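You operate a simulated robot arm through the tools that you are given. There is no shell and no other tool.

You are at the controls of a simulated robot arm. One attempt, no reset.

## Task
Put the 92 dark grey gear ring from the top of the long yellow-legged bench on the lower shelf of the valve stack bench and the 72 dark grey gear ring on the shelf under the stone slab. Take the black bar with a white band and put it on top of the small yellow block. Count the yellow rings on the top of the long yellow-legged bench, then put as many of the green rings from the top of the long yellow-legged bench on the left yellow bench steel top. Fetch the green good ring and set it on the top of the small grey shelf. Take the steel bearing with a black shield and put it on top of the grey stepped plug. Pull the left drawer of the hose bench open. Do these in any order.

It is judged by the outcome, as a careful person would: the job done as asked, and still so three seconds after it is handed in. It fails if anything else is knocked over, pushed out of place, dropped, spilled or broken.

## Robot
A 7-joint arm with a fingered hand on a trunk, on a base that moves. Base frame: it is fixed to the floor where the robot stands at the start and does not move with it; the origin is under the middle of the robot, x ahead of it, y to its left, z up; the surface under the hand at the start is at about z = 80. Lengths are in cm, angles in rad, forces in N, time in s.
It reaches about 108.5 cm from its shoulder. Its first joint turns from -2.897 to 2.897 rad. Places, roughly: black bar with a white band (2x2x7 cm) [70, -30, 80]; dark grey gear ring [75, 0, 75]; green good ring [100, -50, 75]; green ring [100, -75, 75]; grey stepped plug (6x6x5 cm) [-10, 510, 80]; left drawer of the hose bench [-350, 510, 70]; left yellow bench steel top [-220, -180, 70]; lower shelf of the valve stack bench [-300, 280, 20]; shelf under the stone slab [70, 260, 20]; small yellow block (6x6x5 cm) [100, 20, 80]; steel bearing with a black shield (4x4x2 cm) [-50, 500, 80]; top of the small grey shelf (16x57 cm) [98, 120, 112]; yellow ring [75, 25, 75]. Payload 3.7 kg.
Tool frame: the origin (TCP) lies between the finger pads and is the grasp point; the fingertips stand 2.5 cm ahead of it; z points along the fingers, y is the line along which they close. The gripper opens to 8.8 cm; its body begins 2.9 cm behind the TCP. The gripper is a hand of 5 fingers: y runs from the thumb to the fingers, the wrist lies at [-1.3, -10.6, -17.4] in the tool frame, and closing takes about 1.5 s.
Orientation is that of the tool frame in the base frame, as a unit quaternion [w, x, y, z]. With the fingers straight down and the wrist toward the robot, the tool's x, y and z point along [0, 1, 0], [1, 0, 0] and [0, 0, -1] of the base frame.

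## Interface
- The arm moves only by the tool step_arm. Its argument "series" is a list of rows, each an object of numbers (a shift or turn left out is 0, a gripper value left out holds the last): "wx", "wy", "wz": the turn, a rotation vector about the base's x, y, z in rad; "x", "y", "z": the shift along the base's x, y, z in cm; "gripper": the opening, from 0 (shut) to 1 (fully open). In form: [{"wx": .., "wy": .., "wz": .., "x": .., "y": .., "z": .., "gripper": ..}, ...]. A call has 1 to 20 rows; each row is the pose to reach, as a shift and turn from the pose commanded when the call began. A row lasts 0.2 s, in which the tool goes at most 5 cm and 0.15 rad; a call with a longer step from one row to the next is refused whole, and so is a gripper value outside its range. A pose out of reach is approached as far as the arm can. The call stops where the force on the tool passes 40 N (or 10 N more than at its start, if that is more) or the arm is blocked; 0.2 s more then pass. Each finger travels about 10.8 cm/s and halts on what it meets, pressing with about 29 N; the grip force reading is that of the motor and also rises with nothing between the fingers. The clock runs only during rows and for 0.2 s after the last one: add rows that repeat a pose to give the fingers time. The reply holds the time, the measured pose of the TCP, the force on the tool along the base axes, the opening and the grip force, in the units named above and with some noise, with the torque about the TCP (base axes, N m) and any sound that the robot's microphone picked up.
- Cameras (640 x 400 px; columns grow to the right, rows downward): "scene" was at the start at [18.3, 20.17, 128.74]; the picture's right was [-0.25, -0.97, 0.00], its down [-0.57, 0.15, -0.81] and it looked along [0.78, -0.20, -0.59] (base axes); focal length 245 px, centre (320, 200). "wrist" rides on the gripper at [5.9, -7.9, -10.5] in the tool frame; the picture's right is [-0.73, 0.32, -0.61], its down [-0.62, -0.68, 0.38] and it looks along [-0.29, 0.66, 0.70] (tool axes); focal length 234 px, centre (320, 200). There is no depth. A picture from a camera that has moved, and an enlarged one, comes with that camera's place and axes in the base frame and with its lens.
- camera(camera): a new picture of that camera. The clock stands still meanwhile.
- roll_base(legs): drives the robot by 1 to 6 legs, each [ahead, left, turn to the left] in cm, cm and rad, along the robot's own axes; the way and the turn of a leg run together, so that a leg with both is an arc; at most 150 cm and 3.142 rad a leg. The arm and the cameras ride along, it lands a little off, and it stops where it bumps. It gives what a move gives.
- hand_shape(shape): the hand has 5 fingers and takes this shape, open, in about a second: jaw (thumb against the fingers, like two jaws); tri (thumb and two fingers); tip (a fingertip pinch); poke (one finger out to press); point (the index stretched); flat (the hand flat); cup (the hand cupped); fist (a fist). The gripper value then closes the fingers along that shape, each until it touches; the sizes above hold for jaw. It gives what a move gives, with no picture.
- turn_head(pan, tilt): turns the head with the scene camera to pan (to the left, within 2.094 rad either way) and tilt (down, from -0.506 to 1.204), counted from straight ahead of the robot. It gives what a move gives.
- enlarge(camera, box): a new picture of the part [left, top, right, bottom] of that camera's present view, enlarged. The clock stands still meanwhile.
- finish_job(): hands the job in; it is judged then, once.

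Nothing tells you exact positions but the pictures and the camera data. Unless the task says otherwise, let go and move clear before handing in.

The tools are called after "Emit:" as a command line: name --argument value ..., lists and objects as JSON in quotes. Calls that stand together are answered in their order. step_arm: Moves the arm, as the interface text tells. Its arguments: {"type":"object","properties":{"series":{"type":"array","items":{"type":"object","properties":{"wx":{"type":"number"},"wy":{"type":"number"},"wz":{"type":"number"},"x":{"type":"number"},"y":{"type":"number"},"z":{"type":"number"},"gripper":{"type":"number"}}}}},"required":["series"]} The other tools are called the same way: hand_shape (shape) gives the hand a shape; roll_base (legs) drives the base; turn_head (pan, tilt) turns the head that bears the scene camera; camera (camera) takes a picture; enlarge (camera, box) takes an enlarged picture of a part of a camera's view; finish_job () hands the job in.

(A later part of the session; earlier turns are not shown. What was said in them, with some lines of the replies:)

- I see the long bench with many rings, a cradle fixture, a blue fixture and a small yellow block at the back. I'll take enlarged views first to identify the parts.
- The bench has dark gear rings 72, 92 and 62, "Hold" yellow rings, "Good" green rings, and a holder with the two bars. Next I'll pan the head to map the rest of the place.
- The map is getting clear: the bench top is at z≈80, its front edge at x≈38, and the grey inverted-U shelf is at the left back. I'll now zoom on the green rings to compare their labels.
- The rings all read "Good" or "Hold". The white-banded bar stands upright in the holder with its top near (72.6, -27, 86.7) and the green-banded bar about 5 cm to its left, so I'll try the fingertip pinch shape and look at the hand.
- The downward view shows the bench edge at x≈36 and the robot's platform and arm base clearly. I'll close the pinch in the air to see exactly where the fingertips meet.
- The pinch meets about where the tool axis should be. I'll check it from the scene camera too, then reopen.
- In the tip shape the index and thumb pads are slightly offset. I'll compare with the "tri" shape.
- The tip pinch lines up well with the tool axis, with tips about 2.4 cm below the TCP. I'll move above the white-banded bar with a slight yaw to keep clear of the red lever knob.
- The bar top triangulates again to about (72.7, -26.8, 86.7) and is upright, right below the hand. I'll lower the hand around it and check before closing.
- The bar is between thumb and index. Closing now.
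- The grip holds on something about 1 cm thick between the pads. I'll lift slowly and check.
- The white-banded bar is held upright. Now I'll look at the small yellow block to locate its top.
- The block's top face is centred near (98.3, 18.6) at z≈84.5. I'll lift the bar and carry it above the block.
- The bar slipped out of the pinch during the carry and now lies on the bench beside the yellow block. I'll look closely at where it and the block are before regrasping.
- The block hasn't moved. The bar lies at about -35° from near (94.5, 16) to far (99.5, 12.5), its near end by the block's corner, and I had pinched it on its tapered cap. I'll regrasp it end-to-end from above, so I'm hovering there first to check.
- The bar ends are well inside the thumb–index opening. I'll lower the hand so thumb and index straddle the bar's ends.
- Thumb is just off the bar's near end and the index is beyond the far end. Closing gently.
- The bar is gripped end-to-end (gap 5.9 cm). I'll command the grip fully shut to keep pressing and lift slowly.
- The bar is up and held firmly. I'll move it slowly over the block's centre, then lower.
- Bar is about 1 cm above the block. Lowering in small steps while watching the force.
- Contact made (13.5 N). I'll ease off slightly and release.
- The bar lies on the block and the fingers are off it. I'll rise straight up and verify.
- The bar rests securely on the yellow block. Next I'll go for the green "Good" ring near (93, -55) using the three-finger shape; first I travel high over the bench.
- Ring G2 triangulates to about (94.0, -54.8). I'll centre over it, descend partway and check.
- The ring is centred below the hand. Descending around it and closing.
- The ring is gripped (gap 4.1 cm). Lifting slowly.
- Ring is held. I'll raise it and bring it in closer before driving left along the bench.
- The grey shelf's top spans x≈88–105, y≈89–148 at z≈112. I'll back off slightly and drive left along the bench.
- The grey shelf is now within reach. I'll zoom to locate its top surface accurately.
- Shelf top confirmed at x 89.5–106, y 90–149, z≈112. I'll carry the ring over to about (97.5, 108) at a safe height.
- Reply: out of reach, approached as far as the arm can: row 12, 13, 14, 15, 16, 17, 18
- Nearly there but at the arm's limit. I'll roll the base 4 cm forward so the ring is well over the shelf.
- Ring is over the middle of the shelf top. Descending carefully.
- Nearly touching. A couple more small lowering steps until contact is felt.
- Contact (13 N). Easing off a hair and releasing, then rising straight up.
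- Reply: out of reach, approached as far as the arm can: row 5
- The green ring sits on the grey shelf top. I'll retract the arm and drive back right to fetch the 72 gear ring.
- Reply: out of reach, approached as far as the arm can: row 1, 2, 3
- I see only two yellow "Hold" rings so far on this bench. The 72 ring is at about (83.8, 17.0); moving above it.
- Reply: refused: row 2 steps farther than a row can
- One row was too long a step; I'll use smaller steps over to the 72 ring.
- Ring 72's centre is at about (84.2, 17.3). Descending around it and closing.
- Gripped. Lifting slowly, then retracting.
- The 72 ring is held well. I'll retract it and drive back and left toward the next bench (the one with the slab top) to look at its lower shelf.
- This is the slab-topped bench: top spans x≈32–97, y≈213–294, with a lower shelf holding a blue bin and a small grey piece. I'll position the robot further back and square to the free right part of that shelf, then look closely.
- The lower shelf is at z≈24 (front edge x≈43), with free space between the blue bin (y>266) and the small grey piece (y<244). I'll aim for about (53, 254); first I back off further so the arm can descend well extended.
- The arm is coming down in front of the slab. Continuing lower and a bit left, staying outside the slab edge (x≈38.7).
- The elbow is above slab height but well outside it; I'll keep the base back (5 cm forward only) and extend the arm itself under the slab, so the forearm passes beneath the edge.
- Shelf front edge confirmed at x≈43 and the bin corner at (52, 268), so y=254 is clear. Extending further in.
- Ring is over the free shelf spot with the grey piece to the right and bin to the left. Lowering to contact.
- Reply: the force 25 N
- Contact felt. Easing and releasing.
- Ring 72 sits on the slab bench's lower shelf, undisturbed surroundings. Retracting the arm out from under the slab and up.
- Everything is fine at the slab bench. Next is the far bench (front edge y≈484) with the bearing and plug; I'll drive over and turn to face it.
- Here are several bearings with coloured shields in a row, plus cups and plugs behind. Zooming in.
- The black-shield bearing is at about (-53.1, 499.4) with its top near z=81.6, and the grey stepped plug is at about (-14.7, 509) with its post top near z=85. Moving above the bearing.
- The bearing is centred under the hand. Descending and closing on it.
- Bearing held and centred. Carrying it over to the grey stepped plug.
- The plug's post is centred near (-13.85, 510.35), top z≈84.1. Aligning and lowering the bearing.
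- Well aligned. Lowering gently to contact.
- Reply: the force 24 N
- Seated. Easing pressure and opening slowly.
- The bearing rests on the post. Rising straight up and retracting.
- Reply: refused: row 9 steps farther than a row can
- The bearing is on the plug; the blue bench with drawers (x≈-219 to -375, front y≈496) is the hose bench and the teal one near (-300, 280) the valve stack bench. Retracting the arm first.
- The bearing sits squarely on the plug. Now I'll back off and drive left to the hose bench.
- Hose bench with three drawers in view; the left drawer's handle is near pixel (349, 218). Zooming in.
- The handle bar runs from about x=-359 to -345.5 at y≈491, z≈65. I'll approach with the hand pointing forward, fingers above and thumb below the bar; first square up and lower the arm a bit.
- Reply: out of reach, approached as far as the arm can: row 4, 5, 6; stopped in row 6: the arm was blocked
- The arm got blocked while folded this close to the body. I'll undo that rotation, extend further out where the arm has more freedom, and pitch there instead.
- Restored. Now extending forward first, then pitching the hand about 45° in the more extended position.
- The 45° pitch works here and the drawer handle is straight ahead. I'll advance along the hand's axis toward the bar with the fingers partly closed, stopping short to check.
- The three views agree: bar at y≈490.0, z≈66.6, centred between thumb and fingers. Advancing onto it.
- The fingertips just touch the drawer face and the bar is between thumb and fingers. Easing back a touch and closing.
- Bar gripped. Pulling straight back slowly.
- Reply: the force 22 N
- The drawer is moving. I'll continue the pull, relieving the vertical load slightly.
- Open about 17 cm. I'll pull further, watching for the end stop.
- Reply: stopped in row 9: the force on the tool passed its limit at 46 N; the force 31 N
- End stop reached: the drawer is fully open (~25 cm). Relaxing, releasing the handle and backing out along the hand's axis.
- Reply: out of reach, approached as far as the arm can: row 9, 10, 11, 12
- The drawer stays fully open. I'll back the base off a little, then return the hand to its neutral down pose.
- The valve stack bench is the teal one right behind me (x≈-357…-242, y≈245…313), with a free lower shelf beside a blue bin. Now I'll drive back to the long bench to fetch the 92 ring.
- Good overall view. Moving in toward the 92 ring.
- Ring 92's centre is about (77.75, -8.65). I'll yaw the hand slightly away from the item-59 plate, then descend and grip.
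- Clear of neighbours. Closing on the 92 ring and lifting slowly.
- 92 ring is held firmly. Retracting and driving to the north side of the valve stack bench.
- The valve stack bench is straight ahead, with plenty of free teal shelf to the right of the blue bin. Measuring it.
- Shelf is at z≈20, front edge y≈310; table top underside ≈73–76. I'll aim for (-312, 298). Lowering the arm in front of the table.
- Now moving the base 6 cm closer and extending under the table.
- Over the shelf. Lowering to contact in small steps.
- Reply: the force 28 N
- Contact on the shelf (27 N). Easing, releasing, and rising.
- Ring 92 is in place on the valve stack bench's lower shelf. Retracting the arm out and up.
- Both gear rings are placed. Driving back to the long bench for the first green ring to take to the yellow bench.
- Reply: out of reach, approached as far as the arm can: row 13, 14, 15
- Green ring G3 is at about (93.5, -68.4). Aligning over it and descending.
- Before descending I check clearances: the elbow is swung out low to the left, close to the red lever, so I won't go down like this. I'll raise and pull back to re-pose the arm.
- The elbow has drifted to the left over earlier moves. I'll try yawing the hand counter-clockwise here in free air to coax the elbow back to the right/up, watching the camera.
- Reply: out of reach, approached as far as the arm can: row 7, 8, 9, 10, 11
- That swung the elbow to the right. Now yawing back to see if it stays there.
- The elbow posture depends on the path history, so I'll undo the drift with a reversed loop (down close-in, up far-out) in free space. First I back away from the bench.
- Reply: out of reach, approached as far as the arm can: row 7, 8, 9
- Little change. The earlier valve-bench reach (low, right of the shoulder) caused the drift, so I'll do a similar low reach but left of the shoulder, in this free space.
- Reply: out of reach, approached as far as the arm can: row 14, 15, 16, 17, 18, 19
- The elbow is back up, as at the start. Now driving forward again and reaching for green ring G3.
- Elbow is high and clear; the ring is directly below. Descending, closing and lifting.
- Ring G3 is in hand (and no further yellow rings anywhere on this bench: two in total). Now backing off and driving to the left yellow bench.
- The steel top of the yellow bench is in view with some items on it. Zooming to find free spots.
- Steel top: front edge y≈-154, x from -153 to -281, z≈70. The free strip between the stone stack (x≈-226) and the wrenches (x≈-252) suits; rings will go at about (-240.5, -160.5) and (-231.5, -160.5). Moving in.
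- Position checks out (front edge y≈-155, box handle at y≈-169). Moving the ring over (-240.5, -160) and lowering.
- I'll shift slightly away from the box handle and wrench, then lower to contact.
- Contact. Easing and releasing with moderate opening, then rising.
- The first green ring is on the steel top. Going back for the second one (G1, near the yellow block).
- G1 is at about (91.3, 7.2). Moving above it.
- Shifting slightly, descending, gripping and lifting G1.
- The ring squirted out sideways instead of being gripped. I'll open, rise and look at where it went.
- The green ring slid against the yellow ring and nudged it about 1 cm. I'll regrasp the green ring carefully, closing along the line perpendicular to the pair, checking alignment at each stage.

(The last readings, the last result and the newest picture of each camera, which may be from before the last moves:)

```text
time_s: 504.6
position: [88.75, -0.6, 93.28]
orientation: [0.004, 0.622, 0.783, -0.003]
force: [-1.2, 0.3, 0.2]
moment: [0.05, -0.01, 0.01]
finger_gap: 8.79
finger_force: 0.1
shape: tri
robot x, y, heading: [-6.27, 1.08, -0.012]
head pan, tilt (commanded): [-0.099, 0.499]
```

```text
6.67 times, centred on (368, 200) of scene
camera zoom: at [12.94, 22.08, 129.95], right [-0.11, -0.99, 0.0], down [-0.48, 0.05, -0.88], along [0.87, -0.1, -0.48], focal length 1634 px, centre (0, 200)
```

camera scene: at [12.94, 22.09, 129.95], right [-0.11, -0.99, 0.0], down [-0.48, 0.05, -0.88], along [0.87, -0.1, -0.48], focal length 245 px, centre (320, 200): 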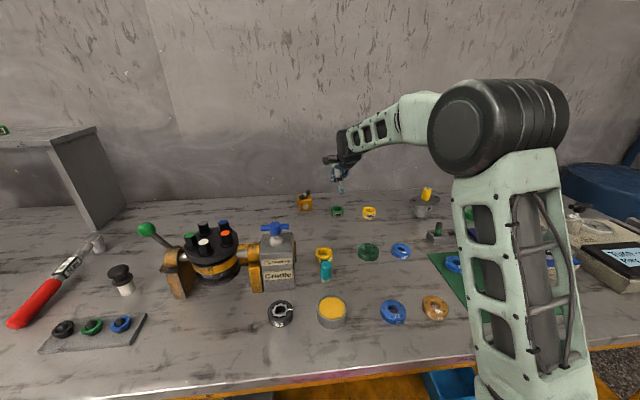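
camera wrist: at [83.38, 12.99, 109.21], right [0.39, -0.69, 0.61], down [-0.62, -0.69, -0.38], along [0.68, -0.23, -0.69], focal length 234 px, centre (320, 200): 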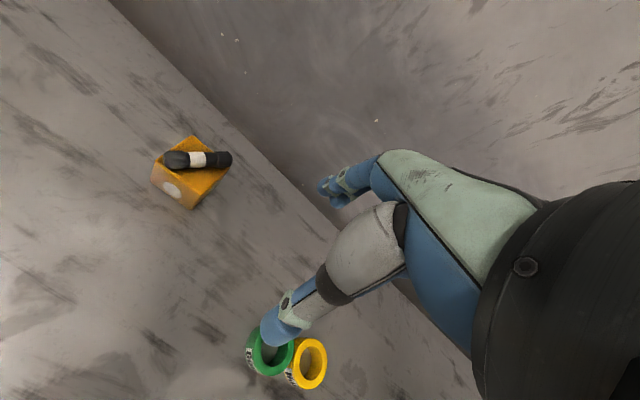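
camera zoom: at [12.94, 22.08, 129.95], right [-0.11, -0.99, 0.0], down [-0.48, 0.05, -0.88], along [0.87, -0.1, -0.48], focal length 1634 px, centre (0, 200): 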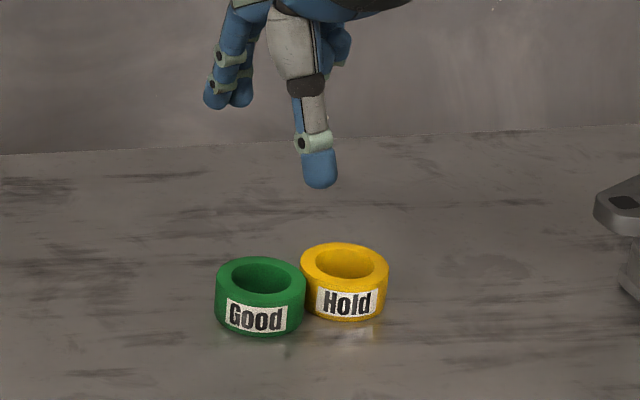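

Zoomed measurement puts the green ring's centre at about (88.95, -0.95). Shifting there, descending and closing partway to check centring.

Emit:
step_arm --series '[{"x": 0.2, "y": -0.35, "z": -2}, {"x": 0.2, "y": -0.35, "z": -5}, {"x": 0.2, "y": -0.35, "z": -8}, {"x": 0.2, "y": -0.35, "z": -10}, {"x": 0.2, "y": -0.35, "z": -10.7}, {"x": 0.2, "y": -0.35, "z": -10.7}]'

Emit:
step_arm --series '[{"gripper": 0.9}, {"gripper": 0.8}, {"gripper": 0.7}, {"gripper": 0.68}, {"gripper": 0.68}]'

Emit:
enlarge --camera "wrist" --box '[240, 170, 400, 320]'

Emit:
enlarge --camera "scene" --box '[320, 170, 416, 230]'

```text
time_s: 506.0
position: [88.98, -0.9, 82.8]
orientation: [0.003, 0.622, 0.783, -0.002]
force: [0.5, -0.4, -1.0]
moment: [-0.02, 0.01, 0.01]
finger_gap: 8.78
finger_force: 0.0
shape: tri
robot x, y, heading: [-5.98, 0.92, -0.013]
head pan, tilt (commanded): [-0.099, 0.499]
```

```text
time_s: 507.2
position: [89.13, -0.86, 82.65]
orientation: [0.004, 0.622, 0.783, -0.002]
force: [0.1, 0.5, 0.5]
moment: [-0.01, 0.0, 0.01]
finger_gap: 6.0
finger_force: 0.1
shape: tri
robot x, y, heading: [-6.15, 0.68, -0.009]
head pan, tilt (commanded): [-0.099, 0.499]
```

```text
2.67 times, centred on (320, 245) of wrist
camera zoom: at [79.87, 3.27, 93.06], right [0.48, -0.63, 0.61], down [-0.52, -0.76, -0.38], along [0.71, -0.14, -0.69], focal length 624 px, centre (320, 80)
```

zoom: 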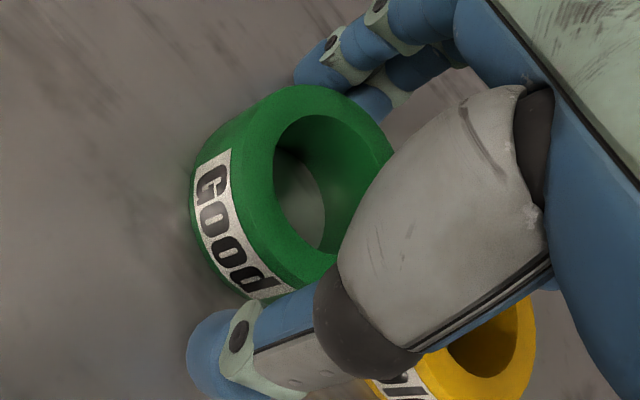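

```text
6.67 times, centred on (368, 200) of scene
camera zoom: at [12.94, 22.08, 129.95], right [-0.11, -0.99, 0.0], down [-0.48, 0.05, -0.88], along [0.87, -0.1, -0.48], focal length 1634 px, centre (0, 200)
```

zoom: 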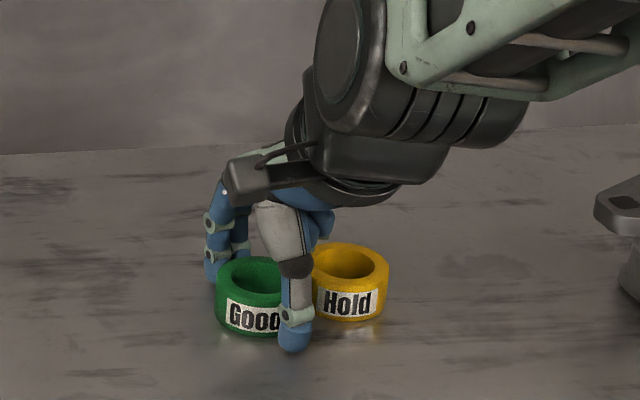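

Alignment looks right. Closing slowly in stages.

Emit:
step_arm --series '[{"gripper": 0.64}, {"gripper": 0.6}, {"gripper": 0.57}, {"gripper": 0.54}, {"gripper": 0.51}, {"gripper": 0.48}, {"gripper": 0.48}]'

Emit:
enlarge --camera "wrist" --box '[240, 170, 400, 320]'

Emit:
enlarge --camera "scene" --box '[320, 170, 416, 230]'

```text
time_s: 508.8
position: [88.87, -0.86, 82.74]
orientation: [0.004, 0.621, 0.784, -0.002]
force: [0.1, -0.2, 0.1]
moment: [0.01, -0.01, 0.01]
finger_gap: 3.96
finger_force: 29.0
shape: tri
robot x, y, heading: [-6.14, 1.01, -0.011]
head pan, tilt (commanded): [-0.099, 0.499]
```

```text
2.67 times, centred on (320, 245) of wrist
camera zoom: at [79.87, 3.27, 93.06], right [0.48, -0.63, 0.61], down [-0.52, -0.76, -0.38], along [0.71, -0.14, -0.69], focal length 624 px, centre (320, 80)
```

zoom: 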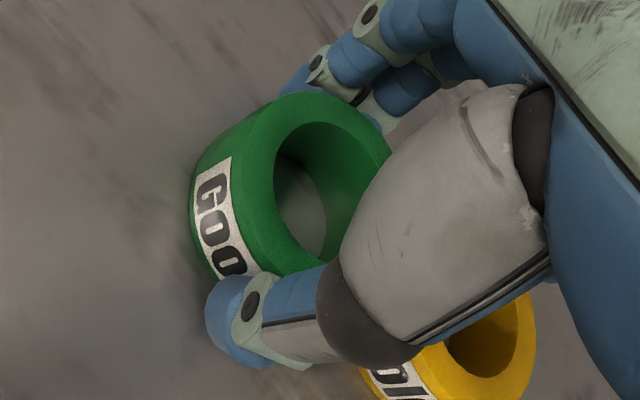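

```text
6.67 times, centred on (368, 200) of scene
camera zoom: at [12.94, 22.08, 129.95], right [-0.11, -0.99, 0.0], down [-0.48, 0.05, -0.88], along [0.87, -0.1, -0.48], focal length 1634 px, centre (0, 200)
```

zoom: 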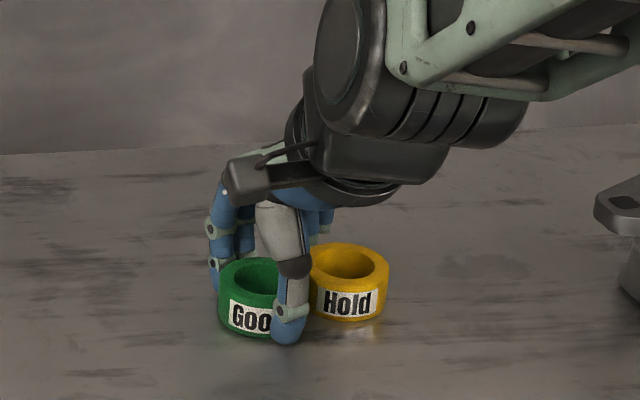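

Gripped stably (gap 3.96) and the yellow ring didn't move. Lifting slowly.

Emit:
step_arm --series '[{"z": 0.4, "gripper": 0.4}, {"z": 1}, {"z": 1.8}, {"z": 3}, {"z": 4.5}, {"z": 6.5}, {"z": 9}, {"z": 12}, {"z": 15}, {"z": 18}, {"z": 18}]'

Emit:
camera --camera "wrist"

Emit:
enlarge --camera "scene" --box '[320, 170, 416, 230]'

```text
time_s: 511.2
position: [89.07, -0.77, 100.72]
orientation: [0.004, 0.622, 0.783, -0.002]
force: [0.3, -0.6, -0.6]
moment: [-0.02, 0.02, 0.01]
finger_gap: 3.92
finger_force: 28.8
shape: tri
robot x, y, heading: [-6.09, 0.95, -0.01]
head pan, tilt (commanded): [-0.099, 0.499]
```

```text
taken
camera wrist: at [79.89, 3.29, 111.11], right [0.48, -0.63, 0.61], down [-0.52, -0.76, -0.38], along [0.71, -0.14, -0.69], focal length 234 px, centre (320, 200)
```

wrist: 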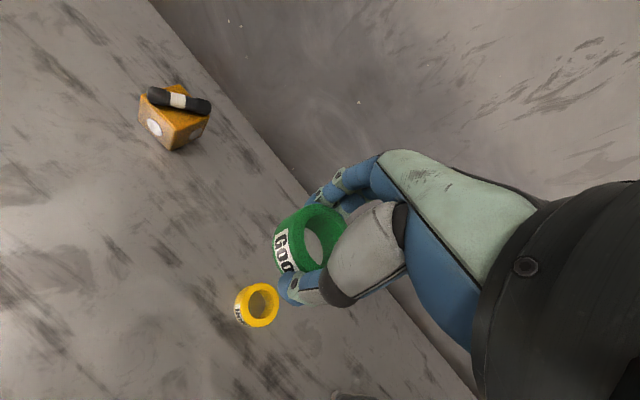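

```text
6.67 times, centred on (368, 200) of scene
camera zoom: at [12.94, 22.08, 129.95], right [-0.11, -0.99, 0.0], down [-0.48, 0.05, -0.88], along [0.87, -0.1, -0.48], focal length 1634 px, centre (0, 200)
```

zoom: 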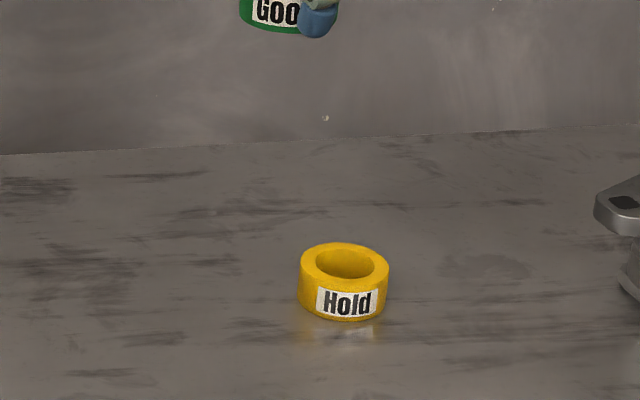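

Ring secured. Retracting and driving to the yellow bench again.

Emit:
step_arm --series '[{"z": 3, "x": -1}, {"z": 6, "x": -3, "y": -1, "wz": -0.03}, {"z": 9, "x": -5.5, "y": -2, "wz": -0.07}, {"z": 12, "x": -8, "y": -3, "wz": -0.12}, {"z": 15, "x": -11, "y": -4.5, "wz": -0.17}, {"z": 17, "x": -14, "y": -6, "wz": -0.22}, {"z": 18, "x": -17, "y": -7.5, "wz": -0.28}, {"z": 18, "x": -20, "y": -9, "wz": -0.34}, {"z": 18, "x": -23, "y": -10.5, "wz": -0.4}, {"z": 18, "x": -24, "y": -12, "wz": -0.46}, {"z": 18, "x": -24, "y": -12, "wz": -0.48}]'

Emit:
roll_base --legs '[[-72, 0, 0.01], [0, -40, 0], [0, 0, -1.571], [0, -146, 0]]'

Emit:
turn_head --pan 0.0 --tilt 0.5

Emit:
camera --camera "scene"

```text
time_s: 513.6
position: [64.83, -12.9, 118.75]
orientation: [0.004, 0.791, 0.612, -0.003]
force: [0.7, -0.2, 0.0]
moment: [-0.02, -0.01, -0.02]
finger_gap: 3.89
finger_force: 29.2
shape: tri
robot x, y, heading: [-6.38, 1.2, -0.009]
head pan, tilt (commanded): [-0.099, 0.499]
```

```text
time_s: 530.3
position: [-237.49, -108.71, 118.84]
orientation: [0.001, 0.992, -0.125, -0.004]
force: [0.0, 0.1, 0.0]
moment: [0.0, -0.03, 0.02]
finger_gap: 3.84
finger_force: 28.6
shape: tri
robot x, y, heading: [-224.15, -37.2, -1.576]
head pan, tilt (commanded): [-0.099, 0.499]
```

```text
time_s: 531.0
position: [-237.53, -108.9, 118.59]
orientation: [0.0, 0.992, -0.125, -0.005]
force: [0.7, 0.2, -0.3]
moment: [0.02, 0.0, -0.01]
finger_gap: 3.86
finger_force: 29.3
shape: tri
robot x, y, heading: [-224.0, -37.4, -1.576]
head pan, tilt (commanded): [0.0, 0.499]
```

```text
taken
camera scene: at [-201.84, -57.03, 129.95], right [-1.0, 0.01, 0.0], down [0.0, 0.48, -0.88], along [-0.01, -0.88, -0.48], focal length 245 px, centre (320, 200)
```

scene: 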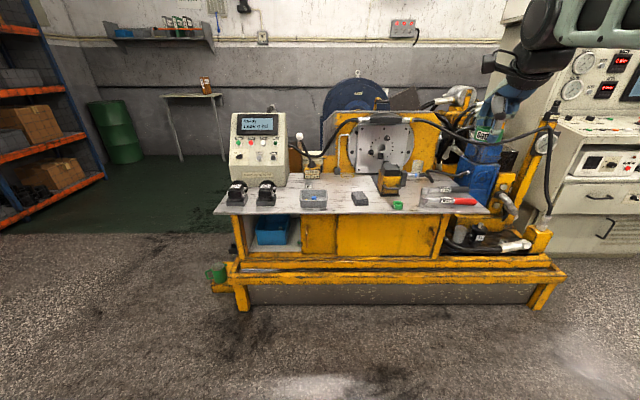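

Emit:
roll_base --legs '[[47, 0, 0]]'

Emit:
turn_head --pan -0.25 --tilt 0.7

Emit:
camera --camera "wrist"

Emit:
enlarge --camera "scene" --box '[240, 130, 440, 255]'

```text
time_s: 533.8
position: [-237.8, -156.03, 118.72]
orientation: [0.001, 0.992, -0.124, -0.005]
force: [-0.2, 0.6, -0.3]
moment: [0.0, 0.04, 0.03]
finger_gap: 3.87
finger_force: 29.0
shape: tri
robot x, y, heading: [-224.4, -84.76, -1.579]
head pan, tilt (commanded): [0.0, 0.499]
```

```text
time_s: 534.5
position: [-237.71, -156.1, 118.78]
orientation: [0.0, 0.992, -0.125, -0.004]
force: [-1.2, 0.6, -0.6]
moment: [0.01, 0.0, 0.0]
finger_gap: 3.85
finger_force: 29.3
shape: tri
robot x, y, heading: [-224.31, -84.88, -1.582]
head pan, tilt (commanded): [-0.25, 0.7]
```

```text
taken
camera wrist: at [-230.07, -149.73, 129.11], right [-0.78, -0.14, 0.61], down [-0.44, 0.81, -0.38], along [-0.45, -0.57, -0.69], focal length 234 px, centre (320, 200)
```

wrist: 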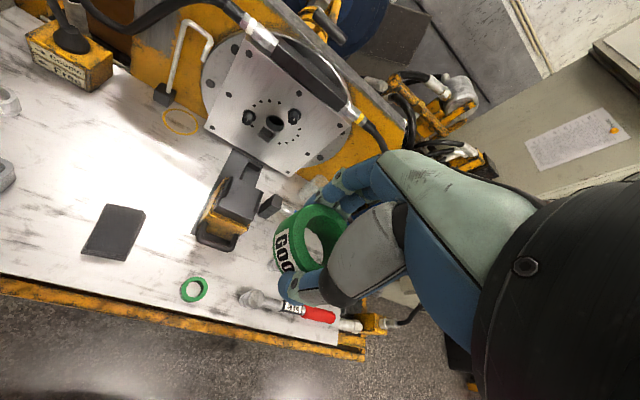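

```text
3.20 times, centred on (340, 192) of scene
camera zoom: at [-204.22, -103.36, 128.18], right [-0.97, 0.25, 0.0], down [0.16, 0.62, -0.77], along [-0.19, -0.74, -0.64], focal length 784 px, centre (256, 224)
```

zoom: 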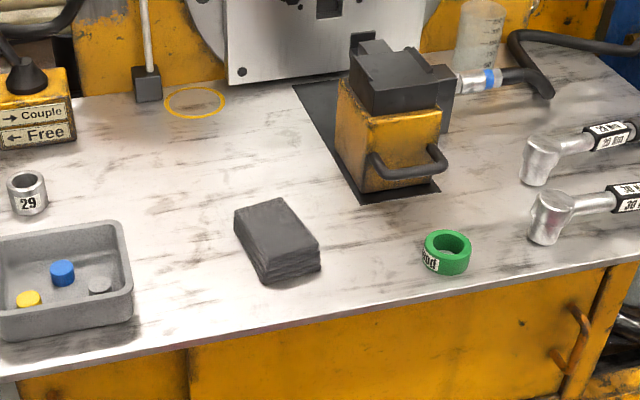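

Ring 1 sits at about (-239.6, -158.5). Placing the second ring between it and the stone stack at about (-231.8, -159.5).

Emit:
step_arm --series '[{"x": 2, "y": -1, "z": -3}, {"x": 4, "y": -2, "z": -6}, {"x": 5.9, "y": -3.4, "z": -9}, {"x": 5.9, "y": -3.4, "z": -13}, {"x": 5.9, "y": -3.4, "z": -17}, {"x": 5.9, "y": -3.4, "z": -21}, {"x": 5.9, "y": -3.4, "z": -25}, {"x": 5.9, "y": -3.4, "z": -29}, {"x": 5.9, "y": -3.4, "z": -33}, {"x": 5.9, "y": -3.4, "z": -37}, {"x": 5.9, "y": -3.4, "z": -40}, {"x": 5.9, "y": -3.4, "z": -41.5}, {"x": 5.9, "y": -3.4, "z": -41.5}]'

Emit:
camera --camera "wrist"

Emit:
enlarge --camera "scene" --box '[280, 150, 440, 250]'

```text
time_s: 537.3
position: [-231.85, -159.53, 77.16]
orientation: [0.001, 0.992, -0.124, -0.004]
force: [0.0, -0.4, -1.0]
moment: [-0.03, -0.01, 0.03]
finger_gap: 3.82
finger_force: 29.5
shape: tri
robot x, y, heading: [-224.24, -84.54, -1.577]
head pan, tilt (commanded): [-0.25, 0.7]
```

```text
taken
camera wrist: at [-224.14, -153.18, 87.57], right [-0.78, -0.14, 0.61], down [-0.44, 0.81, -0.38], along [-0.45, -0.57, -0.69], focal length 234 px, centre (320, 200)
```

wrist: 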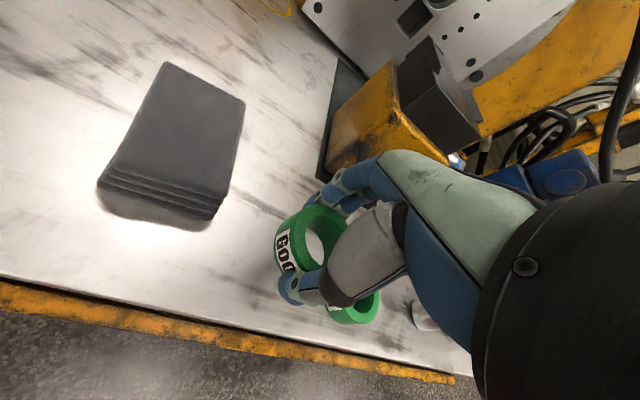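

```text
4.00 times, centred on (360, 200) of scene
camera zoom: at [-204.23, -103.36, 128.18], right [-0.97, 0.25, 0.0], down [0.16, 0.62, -0.76], along [-0.19, -0.74, -0.64], focal length 981 px, centre (160, 200)
```

zoom: 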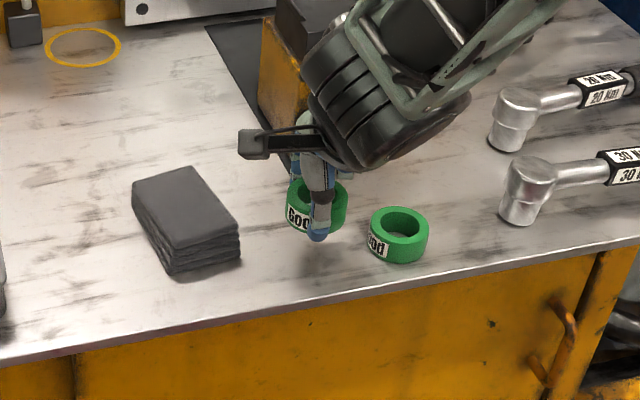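

Shifting 1 cm away from the first ring and lowering to contact.

Emit:
step_arm --series '[{"x": 0.5}, {"x": 1}, {"x": 1, "z": -1}, {"x": 1, "z": -2}, {"x": 1, "z": -3}, {"x": 1, "z": -3.8}, {"x": 1, "z": -3.8}]'

Emit:
step_arm --series '[{"z": -0.25}, {"z": -0.5}, {"z": -0.5}]'

Emit:
step_arm --series '[{"z": -0.2}, {"z": -0.35}, {"z": -0.35}]'

```text
time_s: 538.9
position: [-230.92, -159.45, 73.29]
orientation: [0.0, 0.992, -0.124, -0.004]
force: [-0.7, 0.1, -0.7]
moment: [0.01, 0.01, 0.03]
finger_gap: 3.82
finger_force: 28.3
shape: tri
robot x, y, heading: [-223.91, -84.4, -1.58]
head pan, tilt (commanded): [-0.25, 0.7]
```

```text
time_s: 539.7
position: [-230.88, -159.39, 72.86]
orientation: [0.0, 0.992, -0.123, -0.004]
force: [0.2, 0.0, -0.7]
moment: [0.0, 0.02, 0.0]
finger_gap: 3.82
finger_force: 28.5
shape: tri
robot x, y, heading: [-224.1, -85.04, -1.584]
head pan, tilt (commanded): [-0.25, 0.7]
```

```text
time_s: 540.5
position: [-230.93, -159.43, 72.59]
orientation: [0.002, 0.992, -0.124, -0.004]
force: [-1.2, 0.3, 2.9]
moment: [-0.1, 0.03, -0.01]
finger_gap: 3.81
finger_force: 28.6
shape: tri
robot x, y, heading: [-224.21, -84.55, -1.583]
head pan, tilt (commanded): [-0.25, 0.7]
```

Contact just beginning; one more tiny step, then release and rise.

Emit:
step_arm --series '[{"z": -0.1}, {"z": -0.1}]'

Emit:
step_arm --series '[{"z": 0}, {"gripper": 0.5}, {"gripper": 0.58}, {"gripper": 0.66}, {"gripper": 0.74}, {"gripper": 0.74}, {"gripper": 0.74}]'

Emit:
step_arm --series '[{"z": 1}, {"z": 2.5}, {"z": 4.5}, {"z": 7.5}, {"z": 11}, {"z": 15}, {"z": 19}, {"z": 23}, {"z": 27}, {"z": 31}, {"z": 35, "y": 1}, {"z": 39, "y": 2}, {"z": 43, "y": 3}, {"z": 46, "y": 4}, {"z": 46, "y": 4}]'

Emit:
camera --camera "wrist"

Emit:
enlarge --camera "scene" --box '[240, 130, 440, 255]'

```text
time_s: 541.1
position: [-230.78, -159.47, 72.52]
orientation: [0.001, 0.992, -0.124, -0.004]
force: [-1.5, 1.4, 20.0]
moment: [0.3, -0.08, -0.03]
finger_gap: 3.87
finger_force: 28.6
shape: tri
robot x, y, heading: [-224.31, -84.6, -1.58]
head pan, tilt (commanded): [-0.25, 0.7]
```

```text
time_s: 542.7
position: [-230.94, -159.52, 72.55]
orientation: [0.001, 0.992, -0.123, -0.004]
force: [-1.1, -6.4, 25.7]
moment: [0.49, -0.18, -0.02]
finger_gap: 5.58
finger_force: 0.0
shape: tri
robot x, y, heading: [-224.6, -84.85, -1.58]
head pan, tilt (commanded): [-0.25, 0.7]
```

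```text
time_s: 545.9
position: [-230.72, -155.38, 118.47]
orientation: [0.0, 0.992, -0.124, -0.005]
force: [0.5, 0.0, 0.7]
moment: [0.01, 0.0, 0.0]
finger_gap: 6.46
finger_force: 0.0
shape: tri
robot x, y, heading: [-224.11, -84.84, -1.579]
head pan, tilt (commanded): [-0.25, 0.7]
```

```text
taken
camera wrist: at [-223.11, -149.04, 128.9], right [-0.78, -0.14, 0.61], down [-0.44, 0.81, -0.38], along [-0.45, -0.57, -0.69], focal length 234 px, centre (320, 200)
```

wrist: 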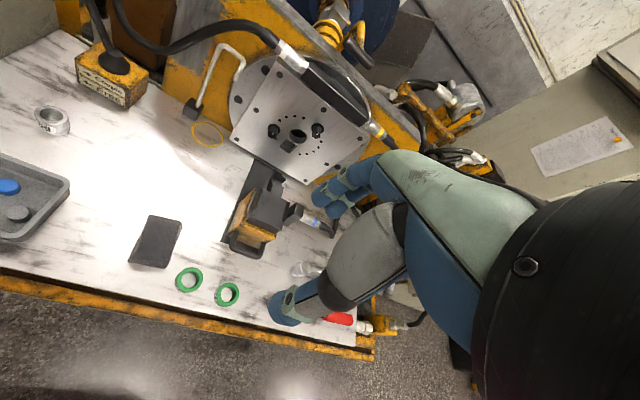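

```text
3.20 times, centred on (340, 192) of scene
camera zoom: at [-204.23, -103.36, 128.18], right [-0.97, 0.25, 0.0], down [0.16, 0.62, -0.76], along [-0.19, -0.74, -0.64], focal length 784 px, centre (256, 224)
```

zoom: 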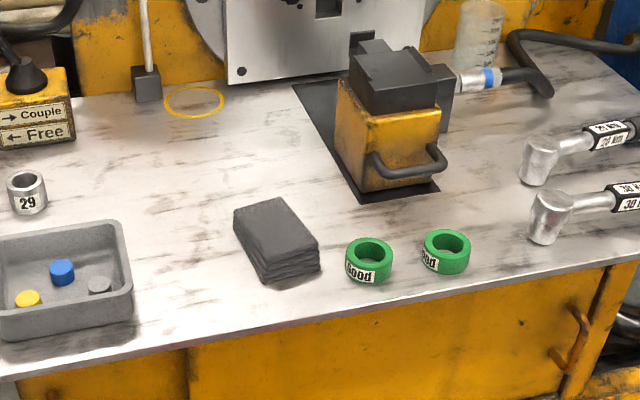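

Two green rings are on the steel top. One tidy-up remains: the yellow "Hold" ring I nudged ~1 cm; I'll go back and set it to its original spot.

Emit:
roll_base --legs '[[-47, 0, 0], [0, 146, 0], [0, 0, 1.578], [0, 40, 0], [70, 0, 0]]'

Emit:
turn_head --pan -0.05 --tilt 0.5

Emit:
camera --camera "scene"

Emit:
camera --camera "wrist"

```text
time_s: 565.0
position: [60.67, 4.08, 118.46]
orientation: [0.004, 0.774, 0.634, -0.003]
force: [0.1, 0.0, 0.0]
moment: [-0.03, 0.0, -0.02]
finger_gap: 6.5
finger_force: 0.1
shape: tri
robot x, y, heading: [-9.97, 6.81, 0.041]
head pan, tilt (commanded): [-0.25, 0.7]
```

```text
time_s: 565.8
position: [60.74, 4.22, 118.53]
orientation: [0.003, 0.774, 0.634, -0.003]
force: [-0.1, -0.3, -0.3]
moment: [0.01, 0.0, -0.01]
finger_gap: 6.51
finger_force: 0.1
shape: tri
robot x, y, heading: [-10.36, 6.91, 0.045]
head pan, tilt (commanded): [-0.051, 0.499]
```

```text
taken
camera scene: at [7.82, 29.72, 129.94], right [-0.01, -1.0, 0.0], down [-0.48, 0.0, -0.88], along [0.88, -0.01, -0.48], focal length 245 px, centre (320, 200)
```

scene: 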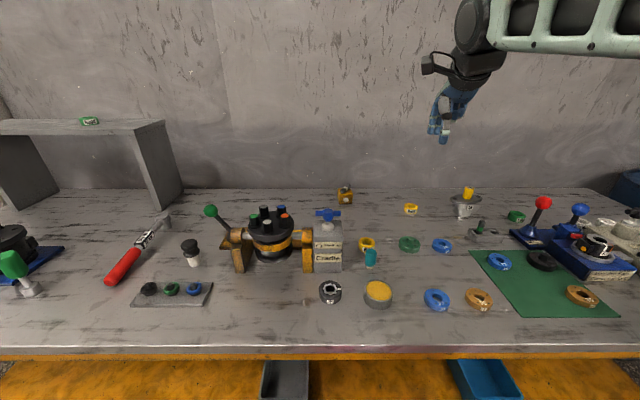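

```text
taken
camera wrist: at [54.09, 11.64, 128.87], right [0.17, -0.77, 0.61], down [-0.79, -0.48, -0.38], along [0.59, -0.42, -0.69], focal length 234 px, centre (320, 200)
```

wrist: 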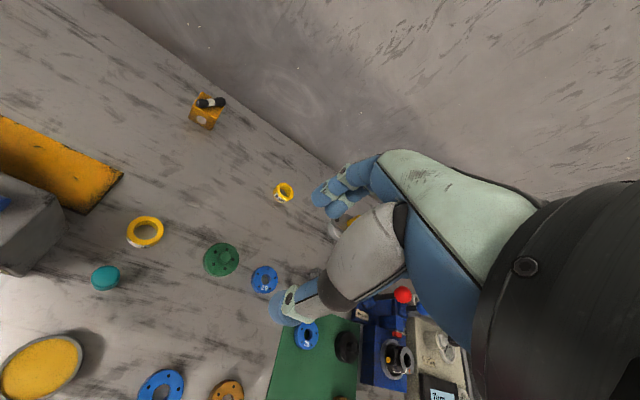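

Positioning above the yellow ring to measure it.

Emit:
step_arm --series '[{"x": 3, "y": -1, "z": -1, "wz": 0.05, "gripper": 1}, {"x": 6.5, "y": -2, "z": -3, "wz": 0.1}, {"x": 10, "y": -3, "z": -5, "wz": 0.15}, {"x": 13.5, "y": -4, "z": -7, "wz": 0.2}, {"x": 17, "y": -5.5, "z": -9, "wz": 0.25}, {"x": 20.5, "y": -7, "z": -11, "wz": 0.3}, {"x": 24, "y": -8.5, "z": -13, "wz": 0.35}, {"x": 27.5, "y": -10, "z": -15, "wz": 0.4}, {"x": 29.5, "y": -10.1, "z": -18, "wz": 0.43}, {"x": 29.5, "y": -10.1, "z": -22, "wz": 0.43}, {"x": 29.5, "y": -10.1, "z": -25.5, "wz": 0.43}, {"x": 29.5, "y": -10.1, "z": -25.5, "wz": 0.43}]'

Emit:
enlarge --camera "wrist" --box '[180, 200, 340, 300]'

Emit:
enlarge --camera "scene" --box '[360, 170, 456, 230]'

```text
time_s: 568.4
position: [90.22, -5.94, 92.85]
orientation: [0.004, 0.62, 0.784, -0.002]
force: [0.3, 0.1, 0.0]
moment: [0.03, 0.04, -0.04]
finger_gap: 8.77
finger_force: 0.1
shape: tri
robot x, y, heading: [-10.39, 7.0, 0.045]
head pan, tilt (commanded): [-0.051, 0.499]
```

```text
4.00 times, centred on (260, 250) of wrist
camera zoom: at [81.07, -1.92, 103.21], right [0.48, -0.63, 0.61], down [-0.52, -0.77, -0.38], along [0.71, -0.14, -0.69], focal length 937 px, centre (560, 0)
```

zoom: 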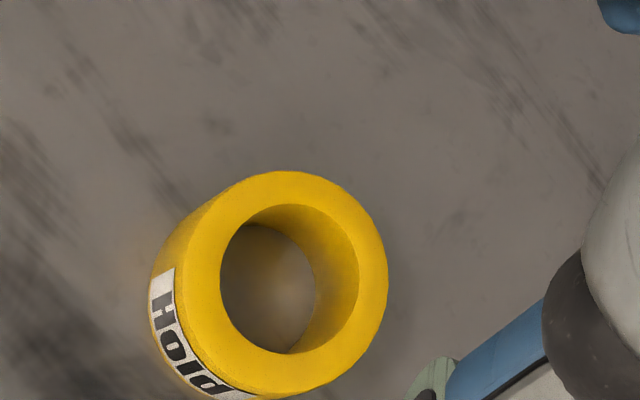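

```text
6.67 times, centred on (408, 200) of scene
camera zoom: at [7.83, 29.72, 129.95], right [-0.01, -1.0, 0.0], down [-0.48, 0.0, -0.88], along [0.88, -0.01, -0.48], focal length 1634 px, centre (-267, 200)
```

zoom: 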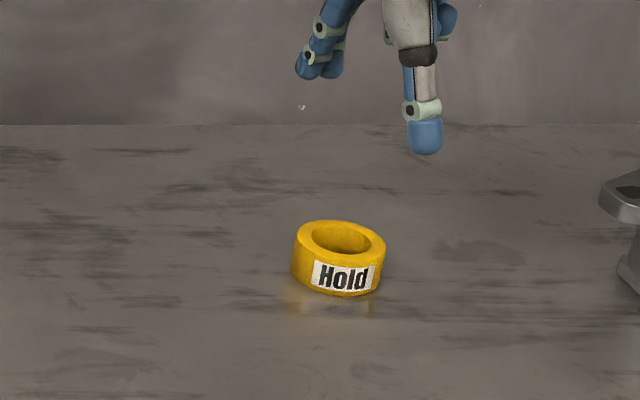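

Yellow ring is centred at about (89.75, -5.87); estimates say its original spot was about 1.15 cm to +y. I'll grasp it gently the same careful way.

Emit:
step_arm --series '[{"x": -0.47, "y": 0.07, "z": -2}, {"x": -0.47, "y": 0.07, "z": -5}, {"x": -0.47, "y": 0.07, "z": -8}, {"x": -0.47, "y": 0.07, "z": -9.8}, {"x": -0.47, "y": 0.07, "z": -10.1}, {"x": -0.47, "y": 0.07, "z": -10.1, "gripper": 0.85}, {"x": -0.47, "y": 0.07, "z": -10.1, "gripper": 0.7}, {"x": -0.47, "y": 0.07, "z": -10.1, "gripper": 0.68}, {"x": -0.47, "y": 0.07, "z": -10.1, "gripper": 0.68}]'

Emit:
enlarge --camera "wrist" --box '[240, 170, 400, 320]'

Emit:
enlarge --camera "scene" --box '[360, 170, 456, 230]'

```text
time_s: 570.4
position: [89.69, -5.75, 82.85]
orientation: [0.003, 0.62, 0.785, -0.001]
force: [0.3, -0.1, -0.1]
moment: [0.02, 0.03, -0.01]
finger_gap: 6.01
finger_force: 0.2
shape: tri
robot x, y, heading: [-10.2, 6.8, 0.046]
head pan, tilt (commanded): [-0.051, 0.499]
```

```text
2.67 times, centred on (320, 245) of wrist
camera zoom: at [80.6, -1.8, 93.27], right [0.48, -0.63, 0.61], down [-0.52, -0.77, -0.38], along [0.71, -0.14, -0.69], focal length 624 px, centre (320, 80)
```

zoom: 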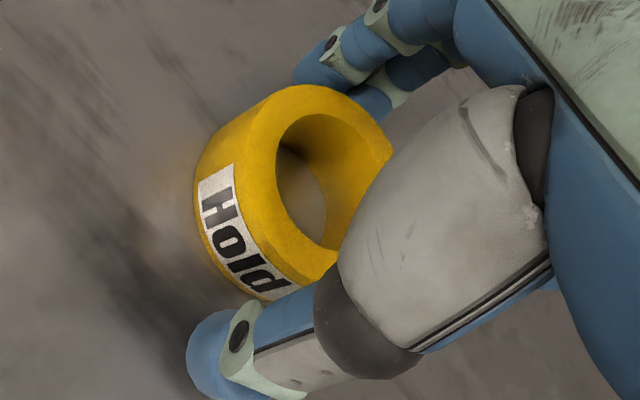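

```text
6.67 times, centred on (408, 200) of scene
camera zoom: at [7.83, 29.72, 129.95], right [-0.01, -1.0, 0.0], down [-0.48, 0.0, -0.88], along [0.88, -0.01, -0.48], focal length 1634 px, centre (-267, 200)
```

zoom: 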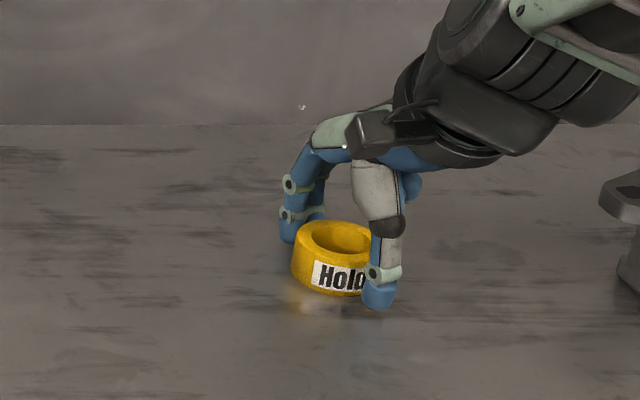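

Same good alignment as before. Closing slowly.

Emit:
step_arm --series '[{"gripper": 0.64}, {"gripper": 0.6}, {"gripper": 0.57}, {"gripper": 0.54}, {"gripper": 0.51}, {"gripper": 0.48}, {"gripper": 0.48}]'

Emit:
enlarge --camera "scene" --box '[360, 170, 456, 230]'

```text
time_s: 572.0
position: [89.68, -5.8, 82.92]
orientation: [0.004, 0.62, 0.784, -0.002]
force: [0.4, 0.5, -0.6]
moment: [-0.03, -0.01, 0.0]
finger_gap: 4.0
finger_force: 28.8
shape: tri
robot x, y, heading: [-10.02, 6.82, 0.044]
head pan, tilt (commanded): [-0.051, 0.499]
```

```text
6.67 times, centred on (408, 200) of scene
camera zoom: at [7.83, 29.72, 129.95], right [-0.01, -1.0, 0.0], down [-0.48, 0.0, -0.88], along [0.88, -0.01, -0.48], focal length 1634 px, centre (-267, 200)
```

zoom: 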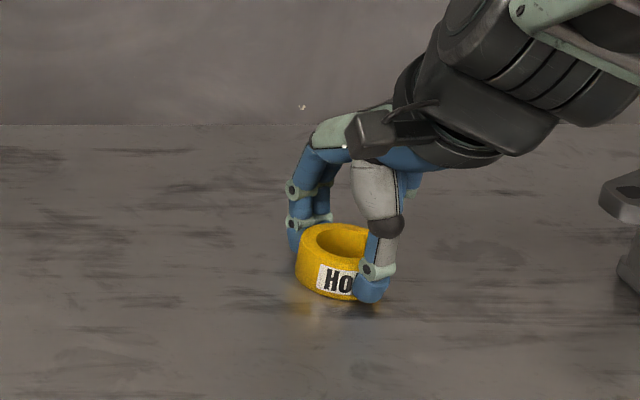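

Gripped. Lifting a hair, shifting +y by about 1.35 cm and setting it down.

Emit:
step_arm --series '[{"z": 0.3}, {"z": 0.6}, {"z": 0.8}, {"x": 0.05, "y": 0.4, "z": 0.8}, {"x": 0.1, "y": 0.9, "z": 0.8}, {"x": 0.1, "y": 1.35, "z": 0.8}, {"x": 0.1, "y": 1.35, "z": 0.8}, {"x": 0.1, "y": 1.35, "z": 0.5}, {"x": 0.1, "y": 1.35, "z": 0.2}, {"x": 0.1, "y": 1.35, "z": 0}, {"x": 0.1, "y": 1.35, "z": -0.1}, {"x": 0.1, "y": 1.35, "z": -0.1}]'

Emit:
enlarge --camera "scene" --box '[360, 170, 456, 230]'

```text
time_s: 574.6
position: [89.82, -4.58, 82.84]
orientation: [0.005, 0.62, 0.785, -0.002]
force: [0.5, -0.8, 4.7]
moment: [-0.01, 0.02, 0.01]
finger_gap: 4.01
finger_force: 28.8
shape: tri
robot x, y, heading: [-10.1, 7.11, 0.046]
head pan, tilt (commanded): [-0.051, 0.499]
```

```text
6.67 times, centred on (408, 200) of scene
camera zoom: at [7.81, 29.72, 129.95], right [-0.01, -1.0, 0.0], down [-0.48, 0.0, -0.88], along [0.88, -0.01, -0.48], focal length 1634 px, centre (-267, 200)
```

zoom: 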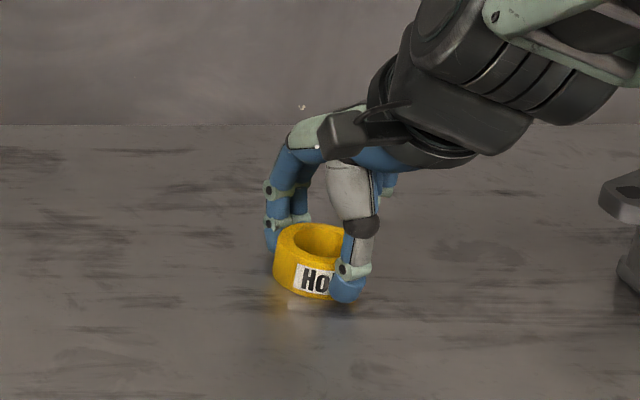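

Set down (light contact). Releasing gently and rising.

Emit:
step_arm --series '[{"gripper": 0.52}, {"gripper": 0.58}, {"gripper": 0.64}, {"gripper": 0.7}, {"gripper": 0.75}, {"gripper": 0.75}, {"z": 1, "gripper": 0.75}, {"z": 3}, {"z": 6}, {"z": 10}, {"z": 14}, {"z": 18}, {"z": 18}]'

Emit:
enlarge --camera "scene" --box '[340, 170, 468, 250]'

Emit:
camera --camera "wrist"

```text
time_s: 577.4
position: [89.79, -4.51, 100.79]
orientation: [0.004, 0.62, 0.785, -0.002]
force: [0.6, 0.3, 0.3]
moment: [0.01, -0.04, -0.02]
finger_gap: 6.58
finger_force: 0.2
shape: tri
robot x, y, heading: [-10.49, 6.74, 0.044]
head pan, tilt (commanded): [-0.051, 0.499]
```

```text
5.00 times, centred on (404, 210) of scene
camera zoom: at [7.83, 29.72, 129.95], right [-0.01, -1.0, 0.0], down [-0.48, 0.0, -0.88], along [0.88, -0.01, -0.48], focal length 1226 px, centre (-100, 150)
```

zoom: 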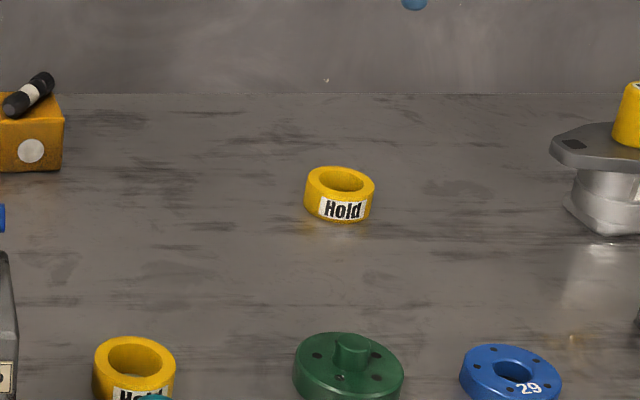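

```text
taken
camera wrist: at [80.71, -0.45, 111.16], right [0.48, -0.63, 0.61], down [-0.52, -0.77, -0.38], along [0.71, -0.14, -0.69], focal length 234 px, centre (320, 200)
```

wrist: 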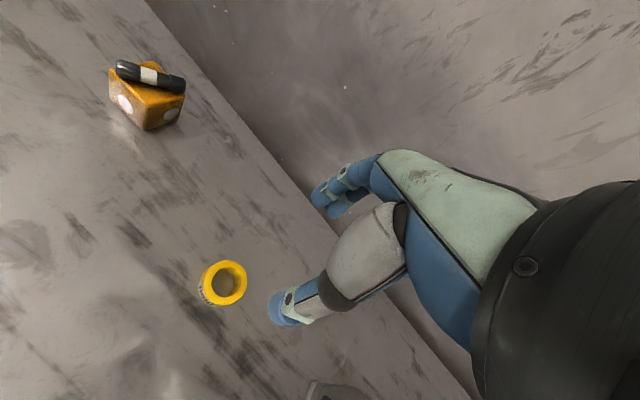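

The yellow ring is back at its original spot within a few millimetres. Retracting the arm and taking a last look around the bench.

Emit:
step_arm --series '[{"z": 3, "x": -2}, {"z": 6, "x": -5}, {"z": 9, "x": -8}, {"z": 12, "x": -11, "wz": -0.05}, {"z": 15, "x": -14, "wz": -0.1}, {"z": 17, "x": -17, "wz": -0.15}, {"z": 18, "x": -20, "wz": -0.2}, {"z": 18, "x": -23, "wz": -0.23}, {"z": 18, "x": -25, "wz": -0.23}]'

Emit:
roll_base --legs '[[-40, 0, 0]]'

Emit:
turn_head --pan 0.0 --tilt 0.4

Emit:
camera --camera "scene"

Emit:
turn_head --pan 0.7 --tilt 0.4

Emit:
camera --camera "scene"

```text
time_s: 579.4
position: [64.76, -4.59, 118.86]
orientation: [0.005, 0.706, 0.708, -0.003]
force: [0.0, 0.4, -0.6]
moment: [0.0, 0.03, 0.02]
finger_gap: 6.55
finger_force: 0.1
shape: tri
robot x, y, heading: [-10.09, 7.12, 0.047]
head pan, tilt (commanded): [-0.051, 0.499]
```

```text
time_s: 581.9
position: [24.62, -6.06, 118.81]
orientation: [0.004, 0.705, 0.709, -0.003]
force: [0.3, 0.8, 0.0]
moment: [-0.04, 0.0, 0.0]
finger_gap: 6.56
finger_force: 0.1
shape: tri
robot x, y, heading: [-50.36, 4.92, 0.051]
head pan, tilt (commanded): [-0.051, 0.499]
```

```text
time_s: 582.5
position: [24.65, -6.17, 118.79]
orientation: [0.004, 0.705, 0.709, -0.003]
force: [0.0, -0.1, 0.2]
moment: [0.0, -0.03, 0.03]
finger_gap: 6.56
finger_force: 0.0
shape: tri
robot x, y, heading: [-50.02, 5.45, 0.049]
head pan, tilt (commanded): [0.0, 0.4]
```

```text
taken
camera scene: at [-32.32, 28.39, 130.86], right [0.05, -1.0, 0.0], down [-0.39, -0.02, -0.92], along [0.92, 0.04, -0.39], focal length 245 px, centre (320, 200)
```

scene: 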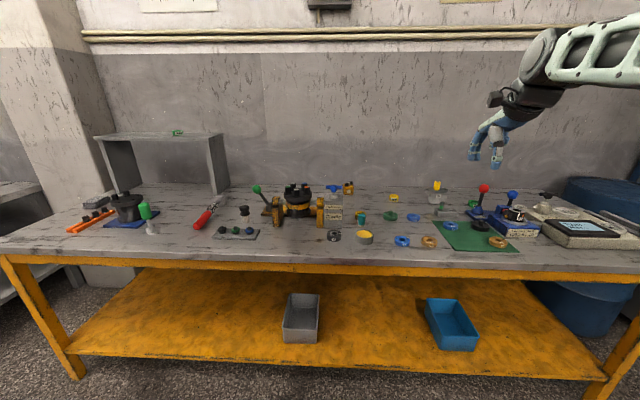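

```text
time_s: 583.6
position: [24.64, -6.18, 118.66]
orientation: [0.004, 0.705, 0.709, -0.003]
force: [0.3, 0.2, -0.1]
moment: [0.0, -0.01, 0.0]
finger_gap: 6.57
finger_force: 0.1
shape: tri
robot x, y, heading: [-50.32, 5.21, 0.048]
head pan, tilt (commanded): [0.7, 0.4]
```

```text
taken
camera scene: at [-34.78, 34.24, 130.86], right [0.68, -0.73, 0.0], down [-0.29, -0.26, -0.92], along [0.68, 0.63, -0.39], focal length 245 px, centre (320, 200)
```

scene: 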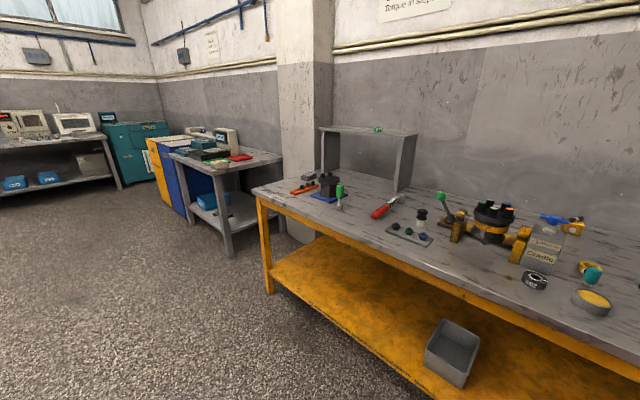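

Everything asked for is in place, except that twice a part slipped while I was handling it:

- **Gear rings:** 92 is on the lower shelf of the valve stack bench and 72 is on the shelf under the slab.
- **Bar:** it lies on top of the small yellow block. It slipped from the pinch on the way, fell beside the block, and I picked it up again.
- **Green rings:** I counted two yellow rings, so two green rings are on the left yellow bench's steel top. One of them slid out of the grip and pushed a yellow ring about 1 cm. I set the yellow ring back to within a few millimetres, by camera estimate.
- **Green good ring:** it is on top of the small grey shelf. All four green rings read "Good", so I took the one nearest the given place.
- **Bearing:** it is on top of the grey stepped plug.
- **Drawer:** the hose bench's left drawer is open to its stop.

The hand is clear of everything, so I'm handing in now.

Emit:
finish_job

```text
The job is handed in.
```

I've handed the job in. Everything you asked for was in place when I last saw it, but two parts slipped during handling. I saw the two shelves, the bearing and the drawer only as I left each one, and did not go back to them before handing in.

| Task | Result |
|---|---|
| 92 gear ring | On the lower shelf of the valve stack bench |
| 72 gear ring | On the shelf under the stone slab |
| Black bar with white band | Lying on top of the small yellow block |
| Green rings | I counted two yellow rings, so two green rings are on the left yellow bench's steel top |
| Green good ring | On top of the small grey shelf |
| Steel bearing with black shield | On top of the grey stepped plug |
| Left drawer of the hose bench | Pulled open to its stop, about 25 cm |

- **Bar dropped:** it slipped out of my grip on the way and fell onto the bench beside the yellow block. The block did not move, and I picked the bar up and set it on top.
- **Yellow ring nudged:** one green ring slid out of the grip and pushed a yellow ring about 1 cm. I put it back; by camera estimate it is within a few millimetres of where it started.
- **Which green ring:** all four green rings are labelled "Good", so for the grey shelf I took the one nearest the place you gave.
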